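You operate a simulated robot arm through the tools that you are given. There is no shell and no other tool. Be economical: measure what you need, move in short steps, check, and stop when the job is done.

Carry out the task below with a simulated robot arm. There is one attempt and no reset: what you move stays moved.

TASK
Open the wide drawer by the jewellery box.

It is judged by the outcome, as a careful person would: the job done as asked, and still so three seconds after it is handed in. It fails if anything else is knocked over, pushed out of place, dropped, spilled or broken.

THE ROBOT
A 6-joint arm with a two-finger parallel gripper, fixed in place. Base frame: the origin is at the foot of the arm, x ahead of it, y to its left, z up. Lengths are in m, angles in degrees, forces in N, time in s.
With the tool pointing down near the work surface it reaches from about 0.22 to 0.66 m from the base axis. Its first joint turns from -66.0 to 66.0 degrees. Payload 2.9 kg.
Tool frame: the origin (TCP) lies between the finger pads and is the grasp point; the fingertips stand 0.03 m ahead of it; z points along the fingers, y is the line along which they close. The gripper opens to 0.11 m. The fingers are 0.02 m wide and 0.01 m thick; the gripper's body (0.048 by 0.112 m) begins 0.055 m behind the TCP.
Orientation is that of the tool frame in the base frame, as a unit quaternion [x, y, z, w]. With the fingers straight down and closing along the base's y, the tool's x points along the base's -x, its y along +y and its z along -z.

THE INTERFACE
- The arm moves only by the tool play_rows. Its arguments are lists of equal length, an entry for each row: "dp": the shift along the tool's x, y, z in units of 250 mm (1.0 is 250 mm), a list of three; "dr": the turn, a rotation vector about the tool's x, y, z in units of 60 degrees (1.0 is 60 degrees), a list of three; "hand": the closure, from 0 (fully open) to 1 (shut). In form: {"dp": [[dx, dy, dz], ...], "dr": [[wx, wy, wz], ...], "hand": [hand, ...]}. A call has 1 to 8 rows; each row is the pose to reach, as a shift and turn from the pose commanded when the call began, along the tool's axes at that moment. A call with a number of a shift or a turn outside -1 to 1 is refused whole. A row lasts 0.2 s, in which the tool goes at most 0.05 m and 8.6 degrees; a call with a longer step from one row to the next is refused whole, and so is a gripper value outside its range. A pose out of reach is approached as far as the arm can. The call stops where the force on the tool passes 40 N (or 10 N more than at its start, if that is more) or the arm is blocked; 0.2 s more then pass. The fingers move at their own pace (about 0.108 m/s each) and stop on an object; they squeeze with about 43 N. The grip force told is the motor's: it shows also when the fingers shut on nothing. Time passes only in rows, and 0.2 s behind the last, so rows that repeat a pose let the fingers close. It gives the time, the measured TCP pose, the force on the tool (base axes), the opening and the grip force at its end, in the units of the frame above (readings bear some noise), and new pictures: "views" is both (left out), scene, wrist or none.
- Cameras (640 x 400 px; columns grow to the right, rows downward): "scene" is fixed at [0.0835, 0.4501, 1.3703]; the picture's right is [-0.62, -0.78, 0.00], its down [-0.56, 0.44, -0.71] and it looks along [0.55, -0.44, -0.71] (base axes); focal length 315 px, centre (320, 200). "wrist" rides on the gripper at [-0.036, 0, -0.057] in the tool frame; the picture's right is [0.00, -1.00, 0.00], its down [0.97, 0.00, -0.24] and it looks along [0.24, 0.00, 0.97] (tool axes); focal length 218 px, centre (320, 200).
- probe_pixels(camera, pixels): there is no depth. For up to 12 entries [column, row, z] of the newest picture of that camera ("zoom" is the newest enlarged one), the place [x, y] in the base frame at which the ray of that pixel passes the height z, good to about 0.002 m. No time passes.
- close_up(camera, box): a new picture of the part [left, top, right, bottom] of that camera's present view, enlarged. No time passes.
- finish_job(): hands the job in; it is judged then, once.

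Work in short steps. Measure before you move; look again where a grasp or a placing could have gone wrong, and mend it. You have 60 turns and 120 pictures in all, the two below and enlarged ones among them. Open the gripper and draw the arm clear of the work before you hand the job in, unless the task says otherwise; then end with one line.

The tools are called after ">>>" as a command line: name --argument value ..., lists and objects as JSON in quotes. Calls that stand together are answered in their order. play_rows: Moves the arm, as the interface text tells. Its arguments: {"type":"object","properties":{"dp":{"type":"array","items":{"type":"array","items":{"type":"number"}}},"dr":{"type":"array","items":{"type":"array","items":{"type":"number"}}},"hand":{"type":"array","items":{"type":"number"}},"views":{"type":"string","enum":["both","scene","wrist","none"]}},"required":["dp","dr","hand"]} The other tools are called the same way: probe_pixels (camera, pixels) gives the place at which the rays of pixels pass given heights; close_up (camera, box) takes an enlarged picture of a part of a camera's view; finish_job () hands the job in.

At the start:

```text
time: 0.0
ee_pos: [0.4087, 0.0453, 0.9107]
orientation: [-0.001, 1.0, 0.0, -0.001]
ft_force: [0.4, 0.6, -0.5]
gripper_width: 0.1101
grip_force: 0.0
```

scene: 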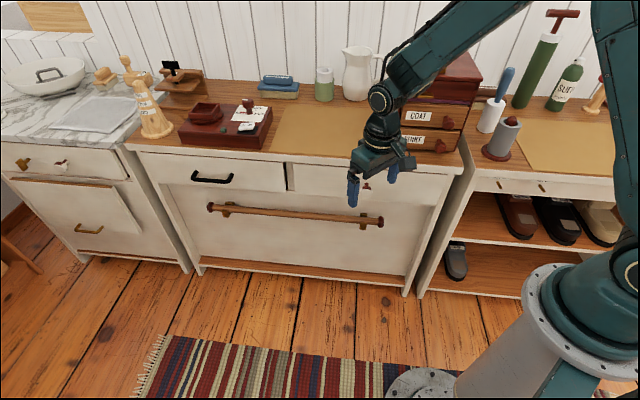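
wrist: 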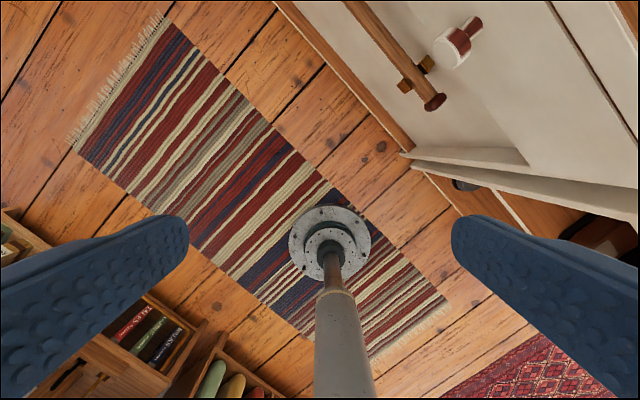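

I'll enlarge the scene view to identify the jewellery box and the drawers.

>>> close_up --camera "scene" --box '[120, 60, 320, 260]'

>>> close_up --camera "scene" --box '[280, 30, 480, 260]'

>>> close_up --camera "scene" --box '[0, 30, 200, 260]'

```text
2.00 times, centred on (220, 160) of scene
```

zoom: 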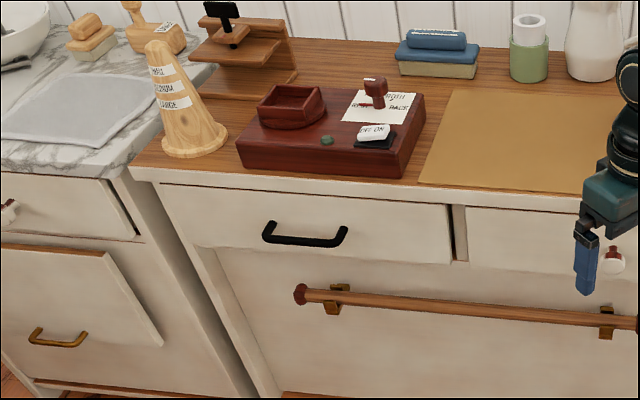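

```text
1.74 times, centred on (380, 145) of scene
```

zoom: 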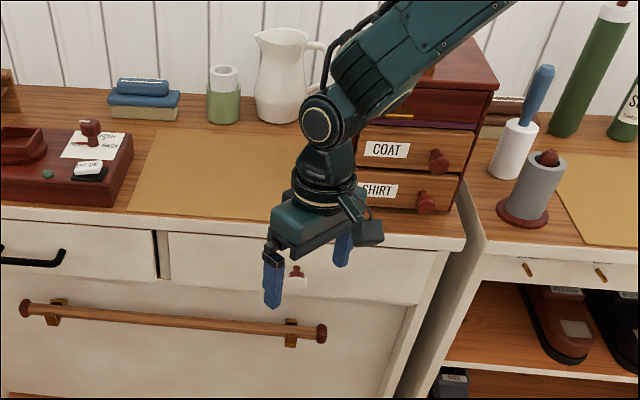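

```text
1.74 times, centred on (100, 145) of scene
```

zoom: 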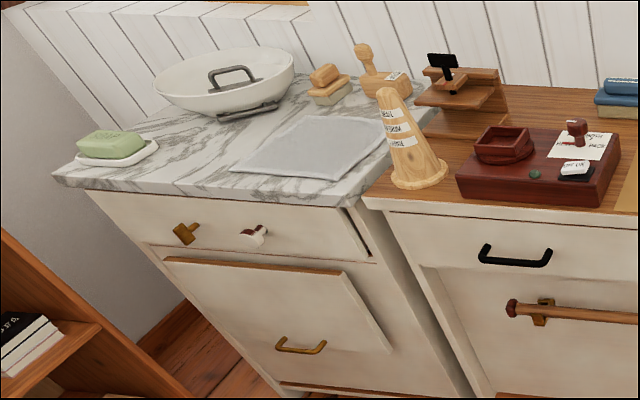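

Several candidates exist. I'll look at the details more closely.

>>> close_up --camera "scene" --box '[176, 90, 276, 152]'

>>> close_up --camera "scene" --box '[390, 50, 490, 160]'

>>> close_up --camera "scene" --box '[440, 0, 640, 220]'

>>> close_up --camera "scene" --box '[110, 50, 220, 150]'

```text
6.40 times, centred on (226, 121) of scene
```

zoom: 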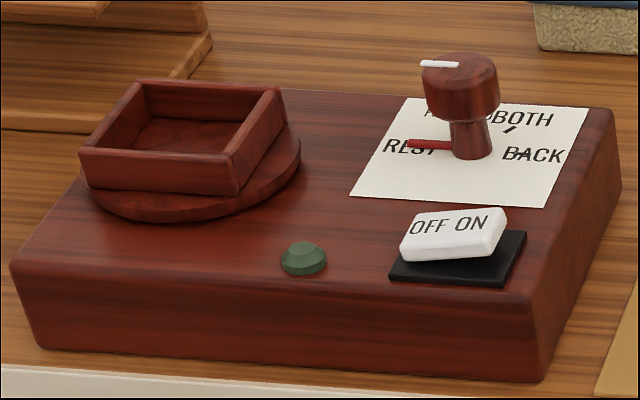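

```text
3.64 times, centred on (440, 105) of scene
```

zoom: 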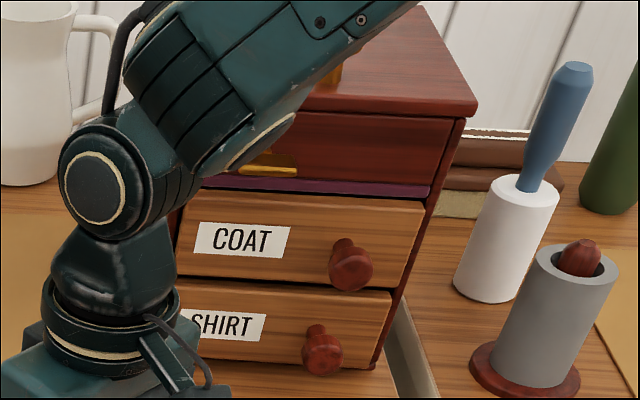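

```text
1.82 times, centred on (540, 110) of scene
```

zoom: 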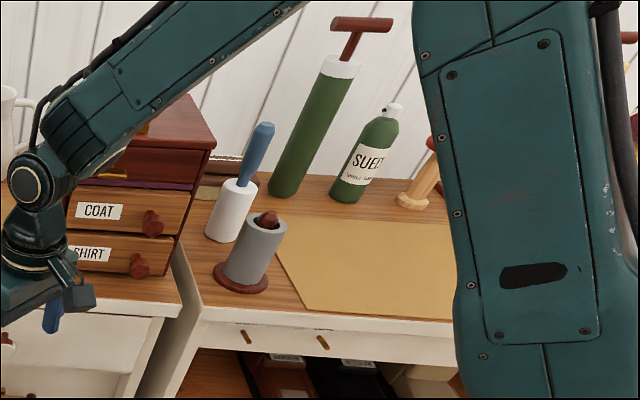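

```text
4.00 times, centred on (165, 100) of scene
```

zoom: 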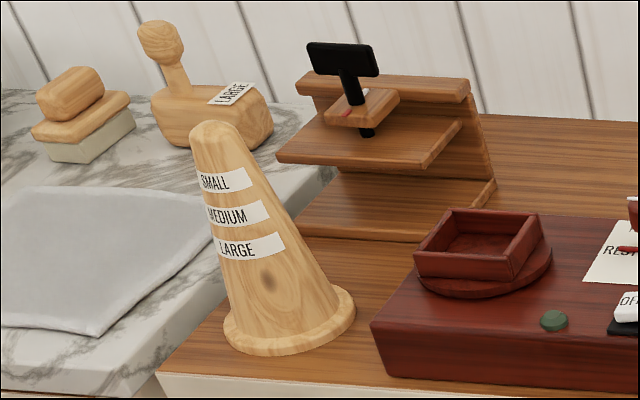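

The right-hand chest (lid, clasp, purple lining) looks like the jewellery box, while the left item is a watch winder. I'll measure the counter edge, the drawers and the knob.

>>> probe_pixels --camera "scene" --pixels '[[128, 146, 0.652], [452, 174, 0.652], [285, 160, 0.652], [156, 154, 0.62], [285, 164, 0.62], [435, 180, 0.62], [367, 187, 0.57], [212, 180, 0.57], [209, 207, 0.5], [381, 222, 0.5], [470, 170, 0.652], [430, 155, 0.652]]'

```text
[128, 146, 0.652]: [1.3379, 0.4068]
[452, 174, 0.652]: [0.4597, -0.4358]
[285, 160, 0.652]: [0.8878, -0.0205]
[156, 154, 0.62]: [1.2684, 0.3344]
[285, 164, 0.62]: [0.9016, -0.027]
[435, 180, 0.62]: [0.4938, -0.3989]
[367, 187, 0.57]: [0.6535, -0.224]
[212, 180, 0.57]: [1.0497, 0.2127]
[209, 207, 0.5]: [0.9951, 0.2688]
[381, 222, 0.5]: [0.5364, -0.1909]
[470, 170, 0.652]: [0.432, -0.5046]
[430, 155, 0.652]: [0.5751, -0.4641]
```

The counter front runs along (0.72, 0.69), so the into-drawer direction is about (0.70, -0.71). I'll yaw -45° and shift back, then pitch up so the wrist camera faces the furniture.

>>> play_rows --dp '[[0.03, 0.06, 0], [0.06, 0.12, 0], [0.1, 0.2, 0], [0.14, 0.28, 0], [0.17, 0.34, 0], [0.2, 0.4, 0]]' --dr '[[0, 0, 0.125], [0, 0, 0.25], [0, 0, 0.375], [0, 0, 0.5], [0, 0, 0.625], [0, 0, 0.75]]' --hand '[0, 0, 0, 0, 0, 0]' --views "none"

>>> play_rows --dp '[[0, 0, 0], [0, 0, 0], [0, 0, 0], [0, 0, 0], [0, 0, 0], [0, 0, 0], [0, 0, 0], [0, 0, 0]]' --dr '[[0, -0.13, 0], [0, -0.26, 0], [0, -0.39, 0], [0, -0.52, 0], [0, -0.65, 0], [0, -0.78, 0], [0, -0.91, 0], [0, -1.0, 0]]' --hand '[0, 0, 0, 0, 0, 0, 0, 0]'

```text
time: 1.4
ee_pos: [0.3581, 0.1459, 0.9124]
orientation: [0.383, 0.924, -0.001, 0.0]
ft_force: [-0.3, -0.5, -0.2]
gripper_width: 0.1097
grip_force: 0.1
```

```text
time: 3.2
ee_pos: [0.3563, 0.1456, 0.9117]
orientation: [0.331, 0.8, -0.192, 0.463]
ft_force: [-0.4, -0.5, -0.8]
gripper_width: 0.1099
grip_force: 0.0
```

scene: 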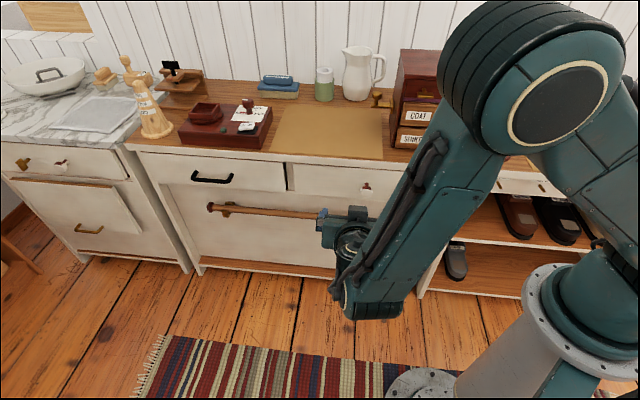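
wrist: 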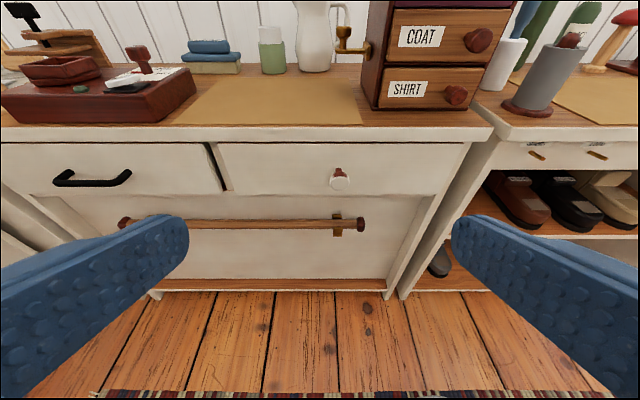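

>>> close_up --camera "wrist" --box '[180, 110, 480, 300]'

>>> close_up --camera "wrist" --box '[0, 110, 240, 300]'

>>> close_up --camera "wrist" --box '[310, 0, 640, 190]'

>>> close_up --camera "scene" --box '[280, 150, 420, 230]'

```text
2.11 times, centred on (330, 205) of wrist
```

zoom: 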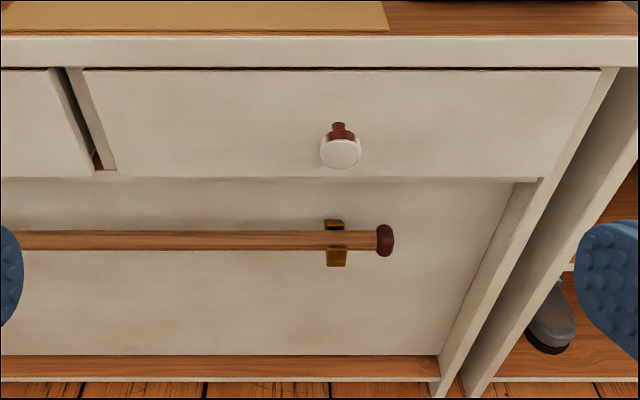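

```text
2.11 times, centred on (120, 205) of wrist
```

zoom: 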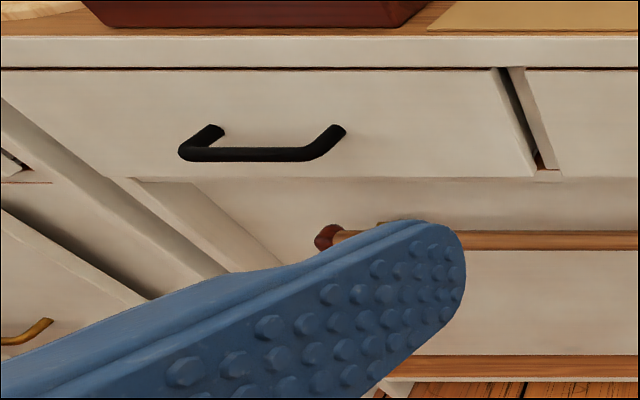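

```text
1.94 times, centred on (475, 95) of wrist
```

zoom: 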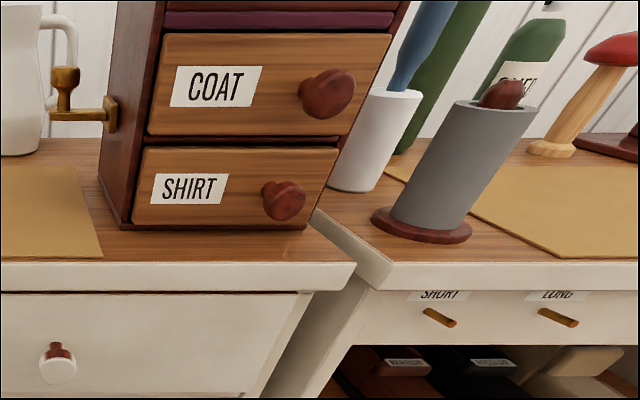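

```text
4.57 times, centred on (350, 190) of scene
```

zoom: 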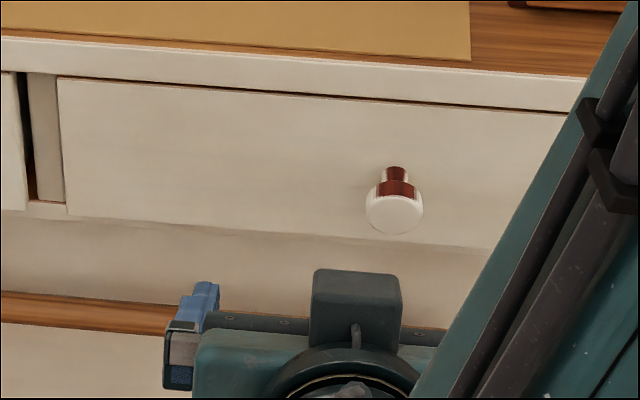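

The right-hand drawer (wider front, directly below the jewellery box, white knob with red collar) is the target. Triangulating the knob head: scene (366.2, 191.8), wrist (340, 182.7).

>>> probe_pixels --camera "scene" --pixels '[[366.2, 191.8, 0.6], [366.2, 191.8, 0.57], [366.2, 191.8, 0.54], [366.2, 191.8, 0.51], [296, 191, 0.55], [388, 205, 0.55]]'

>>> probe_pixels --camera "wrist" --pixels '[[340, 182.7, 0.6], [340, 182.7, 0.57], [340, 182.7, 0.54], [340, 182.7, 0.51], [218, 143, 0.62], [466, 143, 0.62], [232, 192, 0.55], [437, 196, 0.55], [5, 142, 0.62], [205, 143, 0.62], [0, 128, 0.652], [490, 128, 0.652]]'

```text
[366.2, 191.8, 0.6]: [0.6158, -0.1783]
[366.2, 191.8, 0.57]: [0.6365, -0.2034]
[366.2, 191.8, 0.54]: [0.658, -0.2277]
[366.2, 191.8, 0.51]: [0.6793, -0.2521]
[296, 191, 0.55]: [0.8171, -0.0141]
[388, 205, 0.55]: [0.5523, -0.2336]
```

```text
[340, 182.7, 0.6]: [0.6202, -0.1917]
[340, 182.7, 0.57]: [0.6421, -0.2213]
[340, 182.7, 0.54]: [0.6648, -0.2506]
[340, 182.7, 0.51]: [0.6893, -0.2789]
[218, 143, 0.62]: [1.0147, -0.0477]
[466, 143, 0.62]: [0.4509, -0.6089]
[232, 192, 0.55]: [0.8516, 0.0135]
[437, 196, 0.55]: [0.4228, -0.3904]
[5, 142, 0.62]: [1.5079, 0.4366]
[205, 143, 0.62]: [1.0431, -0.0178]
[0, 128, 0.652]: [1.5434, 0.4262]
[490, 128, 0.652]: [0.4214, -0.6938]
```

Both camera rays to the knob are nearly collinear, so the triangulation is weak. I'll lower the tool 0.12 m and finish the pitch to horizontal for a better baseline.

>>> play_rows --dp '[[0.104, 0, 0.06], [0.208, 0, 0.12], [0.312, 0, 0.18], [0.416, 0, 0.24], [0.416, 0, 0.24]]' --dr '[[0, -0.125, 0], [0, -0.25, 0], [0, -0.375, 0], [0, -0.5, 0], [0, -0.5, 0]]' --hand '[0, 0, 0, 0, 0]'

```text
time: 4.4
ee_pos: [0.3436, 0.1284, 0.79]
orientation: [0.275, 0.662, -0.268, 0.644]
ft_force: [-0.6, 0.6, 0.3]
gripper_width: 0.1101
grip_force: 0.0
out of reach, approached as far as the arm can: row 4, 5
```

scene: 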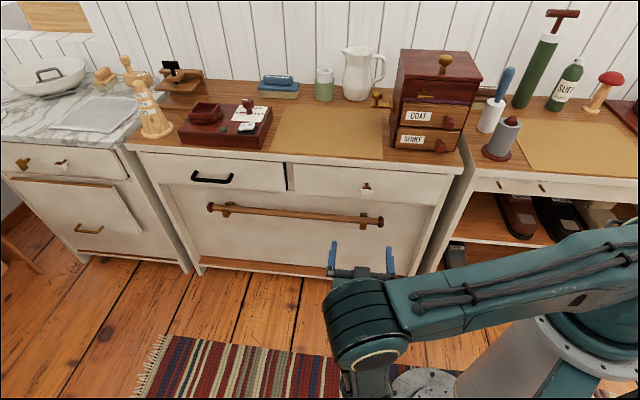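
wrist: 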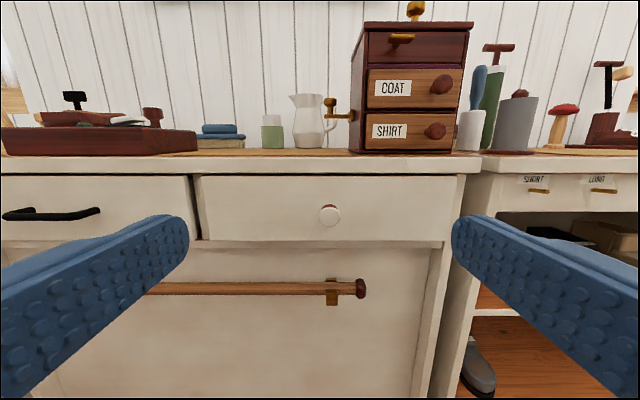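

Now the knob head is at wrist (330, 215) and scene (366.2, 191.8); triangulate again.

>>> probe_pixels --camera "wrist" --pixels '[[330, 215, 0.7], [330, 215, 0.68], [330, 215, 0.66], [330, 215, 0.64], [330, 215, 0.62], [330, 215, 0.6], [330, 215, 0.57]]'

>>> probe_pixels --camera "scene" --pixels '[[366.2, 191.8, 0.7], [366.2, 191.8, 0.68], [366.2, 191.8, 0.66], [366.2, 191.8, 0.64], [366.2, 191.8, 0.62], [366.2, 191.8, 0.6], [452, 174, 0.73], [285, 160, 0.73], [128, 146, 0.73]]'

>>> close_up --camera "wrist" --box '[190, 160, 470, 260]'

```text
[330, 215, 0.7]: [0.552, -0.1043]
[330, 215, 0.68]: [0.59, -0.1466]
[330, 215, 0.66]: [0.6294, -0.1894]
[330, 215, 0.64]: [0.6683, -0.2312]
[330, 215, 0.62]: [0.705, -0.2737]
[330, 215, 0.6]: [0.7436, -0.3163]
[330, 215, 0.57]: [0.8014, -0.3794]
```

```text
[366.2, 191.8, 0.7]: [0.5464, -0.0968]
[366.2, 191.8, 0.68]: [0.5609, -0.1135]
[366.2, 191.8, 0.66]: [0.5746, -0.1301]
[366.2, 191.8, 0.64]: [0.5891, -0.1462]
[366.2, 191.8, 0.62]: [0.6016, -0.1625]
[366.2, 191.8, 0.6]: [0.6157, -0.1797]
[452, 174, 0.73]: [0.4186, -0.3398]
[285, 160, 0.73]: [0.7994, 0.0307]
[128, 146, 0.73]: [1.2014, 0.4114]
```

```text
2.29 times, centred on (330, 210) of wrist
```

zoom: 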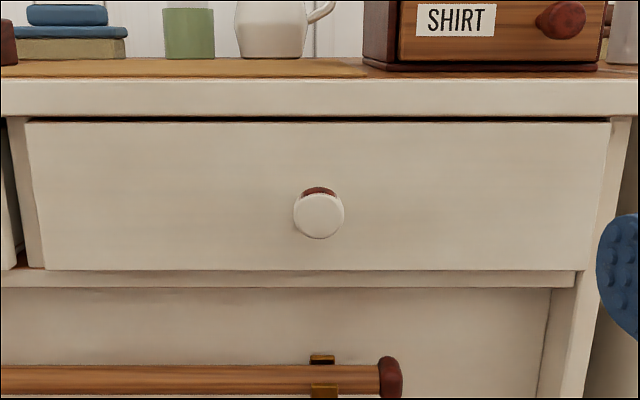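

Knob is at about (0.543, -0.093, 0.705). I'll approach to a standoff about 0.10 m short of it, with the gripper half closed.

>>> play_rows --dp '[[0.06, -0.012, 0.12], [0.12, -0.024, 0.26], [0.18, -0.036, 0.4], [0.24, -0.048, 0.54], [0.3, -0.06, 0.66], [0.3, -0.06, 0.758], [0.3, -0.06, 0.758]]' --dr '[[0, 0, 0], [0, 0, 0], [0, 0, 0], [0, 0, 0], [0, 0, 0], [0, 0, 0], [0, 0, 0]]' --hand '[0.1, 0.2, 0.3, 0.4, 0.4, 0.4, 0.4]'

```text
time: 6.0
ee_pos: [0.4823, 0.0175, 0.7097]
orientation: [0.293, 0.69, -0.261, 0.609]
ft_force: [1.3, 0.1, 0.4]
gripper_width: 0.0661
grip_force: 0.0
out of reach, approached as far as the arm can: row 1, 2, 3, 4, 5, 6, 7
```

scene: 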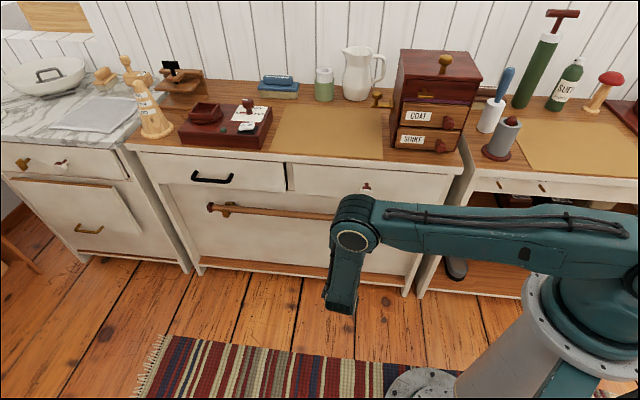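
wrist: 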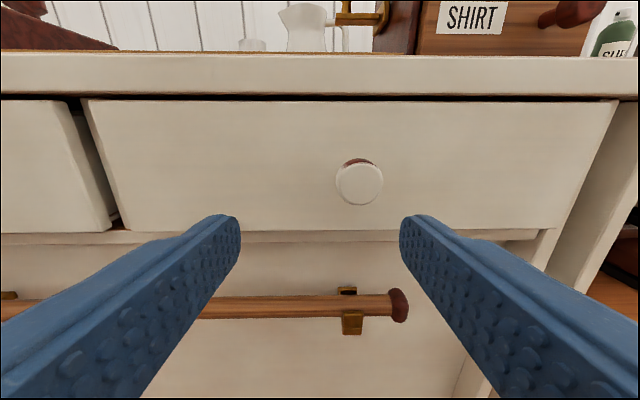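

Exactly horizontal is slightly out of reach; I'll accept about a 12-15° downward tilt. First refine the knob location from this closer picture (359, 185).

>>> probe_pixels --camera "wrist" --pixels '[[359, 185, 0.72], [359, 185, 0.71], [359, 185, 0.7], [359, 185, 0.69], [359, 185, 0.68]]'

>>> play_rows --dp '[[0, 0, 0], [0, 0, 0], [0, 0, 0]]' --dr '[[0, 0.12, 0], [0, 0.25, 0], [0, 0.25, 0]]' --hand '[0.4, 0.4, 0.4]'

```text
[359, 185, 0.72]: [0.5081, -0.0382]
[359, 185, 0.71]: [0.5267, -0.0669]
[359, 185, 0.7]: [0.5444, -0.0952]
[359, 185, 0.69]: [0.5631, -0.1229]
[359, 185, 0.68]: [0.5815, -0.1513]
```

```text
time: 6.8
ee_pos: [0.4822, 0.0178, 0.7103]
orientation: [0.324, 0.762, -0.221, 0.515]
ft_force: [-0.2, -0.7, -1.5]
gripper_width: 0.0658
grip_force: 0.1
```

scene: 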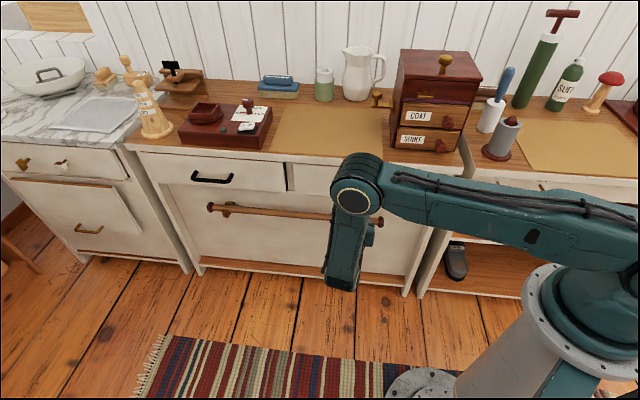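
wrist: 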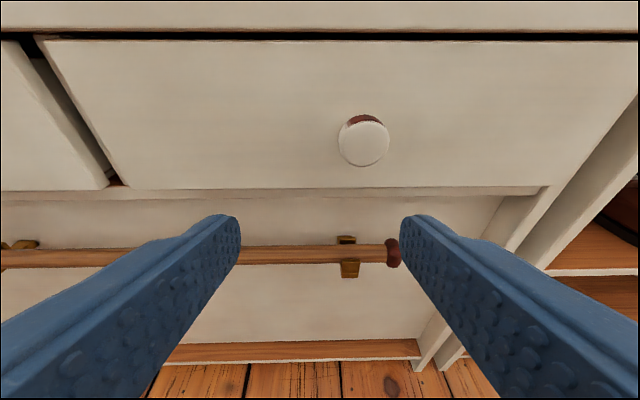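

Knob centre (0.545, -0.095, 0.70). I'll align laterally and advance part way, with the tilt reduced a bit, then check.

>>> play_rows --dp '[[-0.07, -0.064, 0], [-0.144, -0.128, 0], [-0.144, -0.128, 0.1], [-0.144, -0.128, 0.2], [-0.144, -0.128, 0.2]]' --dr '[[0, -0.04, 0], [0, -0.08, 0], [0, -0.1, 0], [0, -0.1, 0], [0, -0.1, 0]]' --hand '[0.4, 0.4, 0.4, 0.4, 0.4]' --views "wrist"

```text
time: 8.0
ee_pos: [0.503, -0.0477, 0.7249]
orientation: [0.313, 0.734, -0.237, 0.555]
ft_force: [0.8, -0.3, -0.2]
gripper_width: 0.0657
grip_force: 0.2
```

wrist: 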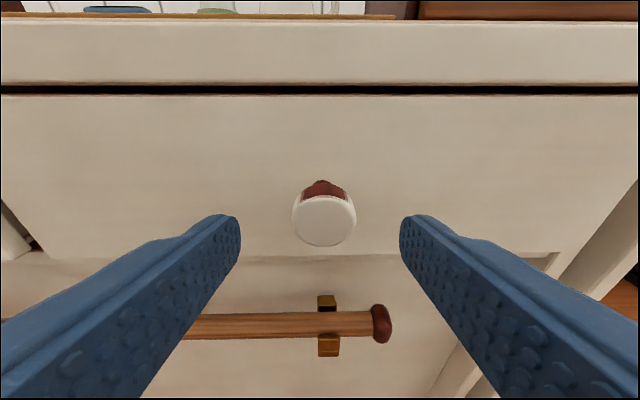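

Knob is centred between fingers (324, 218), about 3-4 mm below the axis. I'll advance 0.058 m and close.

>>> play_rows --dp '[[0.014, 0, 0.08], [0.014, 0, 0.16], [0.014, 0, 0.232], [0.014, 0, 0.232]]' --dr '[[0, 0, 0], [0, 0, 0], [0, 0, 0], [0, 0, 0]]' --hand '[0.4, 0.4, 0.4, 0.4]' --views "wrist"

```text
time: 9.0
ee_pos: [0.5395, -0.0858, 0.7053]
orientation: [0.314, 0.734, -0.238, 0.553]
ft_force: [-1.0, -0.1, 0.8]
gripper_width: 0.0657
grip_force: 0.1
```

wrist: 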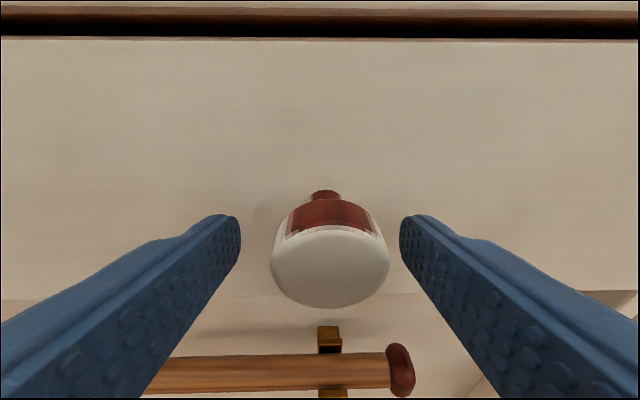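

Fingers straddle the knob. Close the gripper on it.

>>> play_rows --dp '[[0, 0, 0], [0, 0, 0], [0, 0, 0]]' --dr '[[0, 0, 0], [0, 0, 0], [0, 0, 0]]' --hand '[0.75, 1, 1]' --views "wrist"

```text
time: 9.8
ee_pos: [0.5396, -0.0877, 0.7051]
orientation: [0.314, 0.734, -0.24, 0.553]
ft_force: [-18.6, -15.5, 5.6]
gripper_width: 0.0374
grip_force: 45.3
```

wrist: 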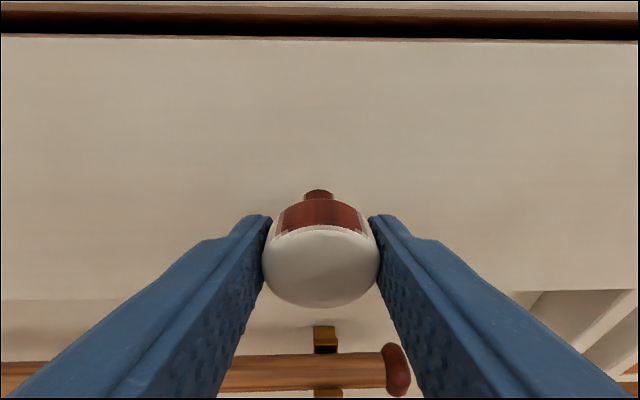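

Gripped (width 0.037 m) with some side load toward -y of the tool. I'll relieve 2 mm sideways and pull 3 cm straight out.

>>> play_rows --dp '[[0, -0.008, 0], [0.011, -0.008, -0.0385], [0.022, -0.008, -0.077], [0.033, -0.008, -0.1156], [0.033, -0.008, -0.1156]]' --dr '[[0, 0, 0], [0, 0, 0], [0, 0, 0], [0, 0, 0], [0, 0, 0]]' --hand '[1, 1, 1, 1, 1]'

```text
time: 11.0
ee_pos: [0.5163, -0.0664, 0.7052]
orientation: [0.313, 0.734, -0.238, 0.554]
ft_force: [-13.1, -14.5, -4.5]
gripper_width: 0.0371
grip_force: 45.1
```

scene: 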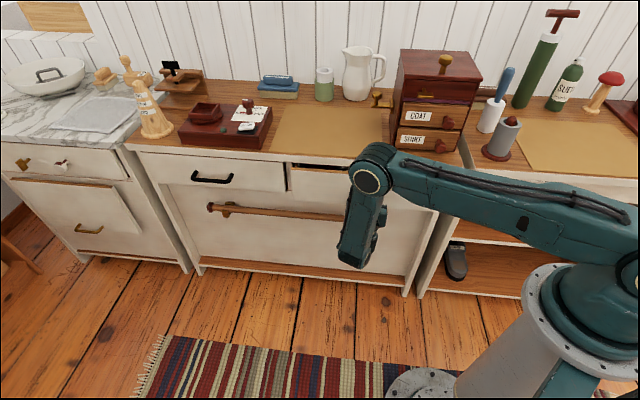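
wrist: 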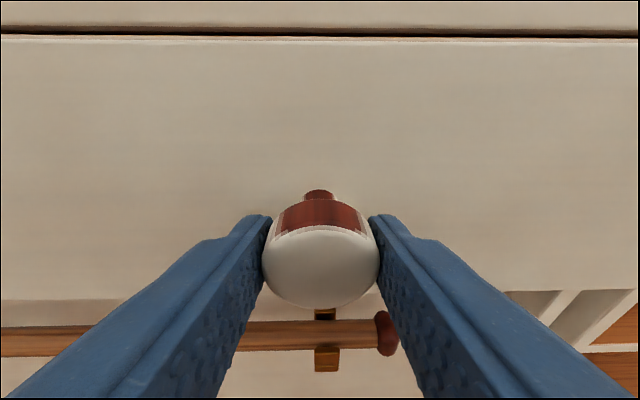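

The drawer moves. Continue pulling with a further small sideways relief.

>>> play_rows --dp '[[0.02, -0.006, -0.07], [0.042, -0.012, -0.147], [0.066, -0.012, -0.231], [0.09, -0.012, -0.315], [0.11, -0.012, -0.385], [0.132, -0.012, -0.462], [0.132, -0.012, -0.462]]' --dr '[[0, 0, 0], [0, 0, 0], [0, 0, 0], [0, 0, 0], [0, 0, 0], [0, 0, 0], [0, 0, 0]]' --hand '[1, 1, 1, 1, 1, 1, 1]'

```text
time: 12.6
ee_pos: [0.4309, 0.0187, 0.7037]
orientation: [0.313, 0.734, -0.238, 0.554]
ft_force: [-16.7, -16.8, -7.5]
gripper_width: 0.0375
grip_force: 44.9
```

scene: 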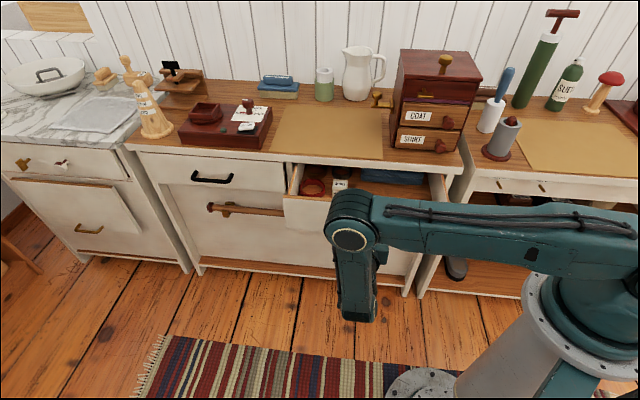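
wrist: 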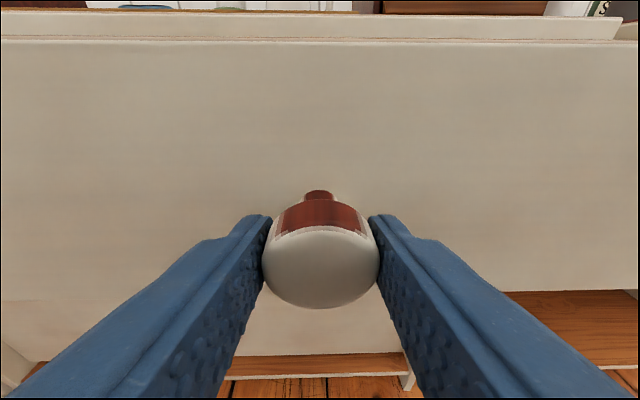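

Drawer open about 15 cm with its contents showing. Pull another ~7 cm, watching for a stop.

>>> play_rows --dp '[[0.02, -0.006, -0.07], [0.04, -0.012, -0.14], [0.06, -0.016, -0.21], [0.08, -0.016, -0.28], [0.08, -0.016, -0.28]]' --dr '[[0, 0, 0], [0, 0, 0], [0, 0, 0], [0, 0, 0], [0, 0, 0]]' --hand '[1, 1, 1, 1, 1]'

```text
time: 13.8
ee_pos: [0.3794, 0.0706, 0.7059]
orientation: [0.312, 0.735, -0.235, 0.554]
ft_force: [-7.8, -5.5, -10.8]
gripper_width: 0.0374
grip_force: 44.2
```

scene: 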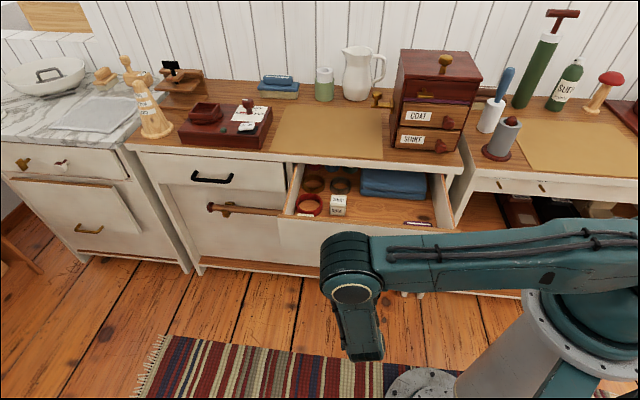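
wrist: 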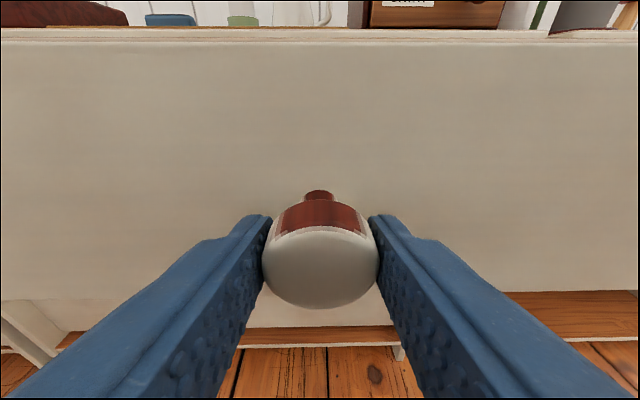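

About 22 cm open. One more gentle 3 cm pull to see whether there is a stop.

>>> play_rows --dp '[[0.008, 0, -0.03], [0.017, 0, -0.06], [0.025, 0, -0.09], [0.033, 0, -0.1156], [0.033, 0, -0.1156]]' --dr '[[0, 0, 0], [0, 0, 0], [0, 0, 0], [0, 0, 0], [0, 0, 0]]' --hand '[1, 1, 1, 1, 1]'

```text
time: 15.0
ee_pos: [0.3571, 0.0916, 0.7047]
orientation: [0.314, 0.734, -0.237, 0.553]
ft_force: [0.5, 0.5, -18.2]
gripper_width: 0.0372
grip_force: 45.2
```

scene: 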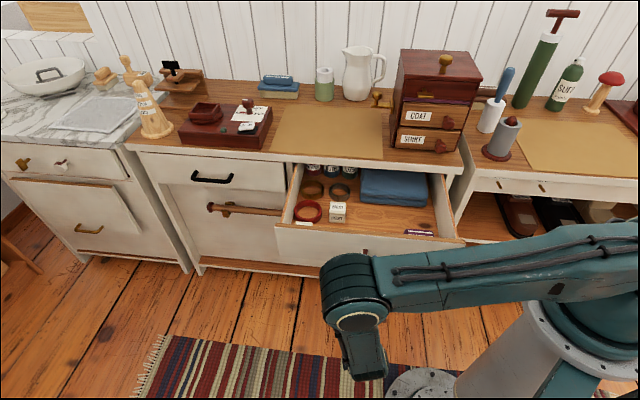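
wrist: 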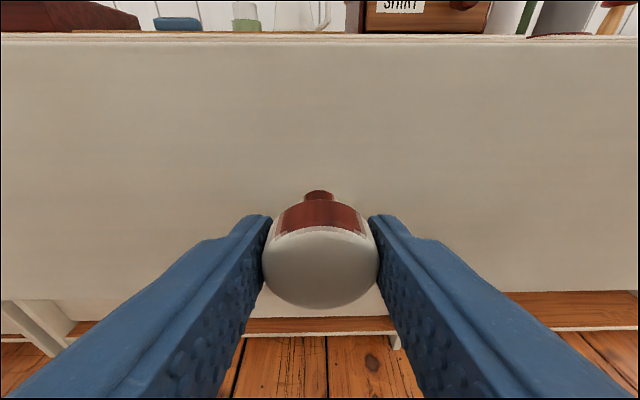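

Drawer is open ~25 cm, well enough. Release the knob and back off along the tool axis.

>>> play_rows --dp '[[0, 0, 0], [0, 0, 0], [0, 0, 0], [0, 0, -0.1], [0, 0, -0.2], [0, 0, -0.3], [0, 0, -0.3]]' --dr '[[0, 0, 0], [0, 0, 0], [0, 0, 0], [0, 0, 0], [0, 0, 0], [0, 0, 0], [0, 0, 0]]' --hand '[0.4, 0.3, 0.3, 0.3, 0.3, 0.3, 0.3]'

```text
time: 16.6
ee_pos: [0.3296, 0.1297, 0.7243]
orientation: [0.313, 0.734, -0.238, 0.554]
ft_force: [0.1, 0.0, -0.2]
gripper_width: 0.0771
grip_force: 0.0
out of reach, approached as far as the arm can: row 6, 7
```

scene: 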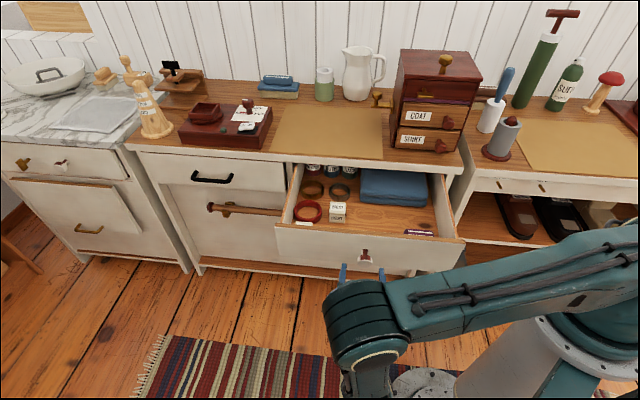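
wrist: 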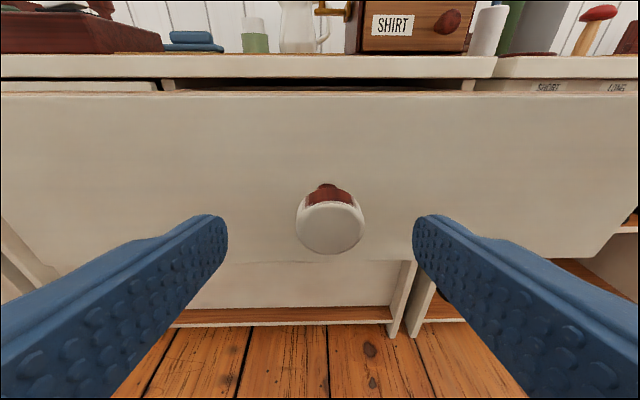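

Drawer stayed open and the fingers are free. Lift the arm straight up and clear.

>>> play_rows --dp '[[-0.12, 0, -0.035], [-0.24, 0, -0.07], [-0.36, 0, -0.1], [-0.48, 0, -0.14], [-0.48, 0, -0.14]]' --dr '[[0, 0, 0], [0, 0.08, 0], [0, 0.16, 0], [0, 0.24, 0], [0, 0.24, 0]]' --hand '[0, 0, 0, 0, 0]'

```text
time: 17.8
ee_pos: [0.3281, 0.1296, 0.8484]
orientation: [0.34, 0.798, -0.197, 0.457]
ft_force: [1.2, 0.2, 0.2]
gripper_width: 0.1098
grip_force: 0.0
```

scene: 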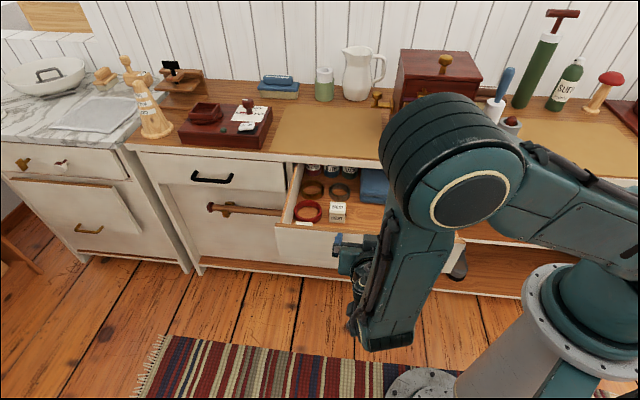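
wrist: 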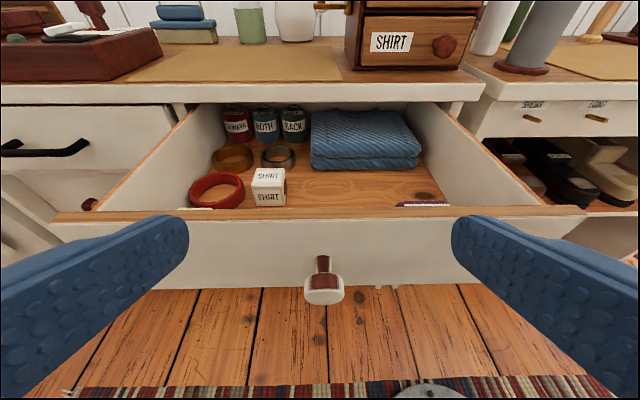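

The drawer is fully open, its contents are upright and undisturbed, nothing else moved, and the arm is clear.

>>> finish_job

```text
The job is handed in.
```

I opened the wide drawer under the jewellery box about 25 cm. Nothing else was disturbed, and the gripper is open and clear of it.
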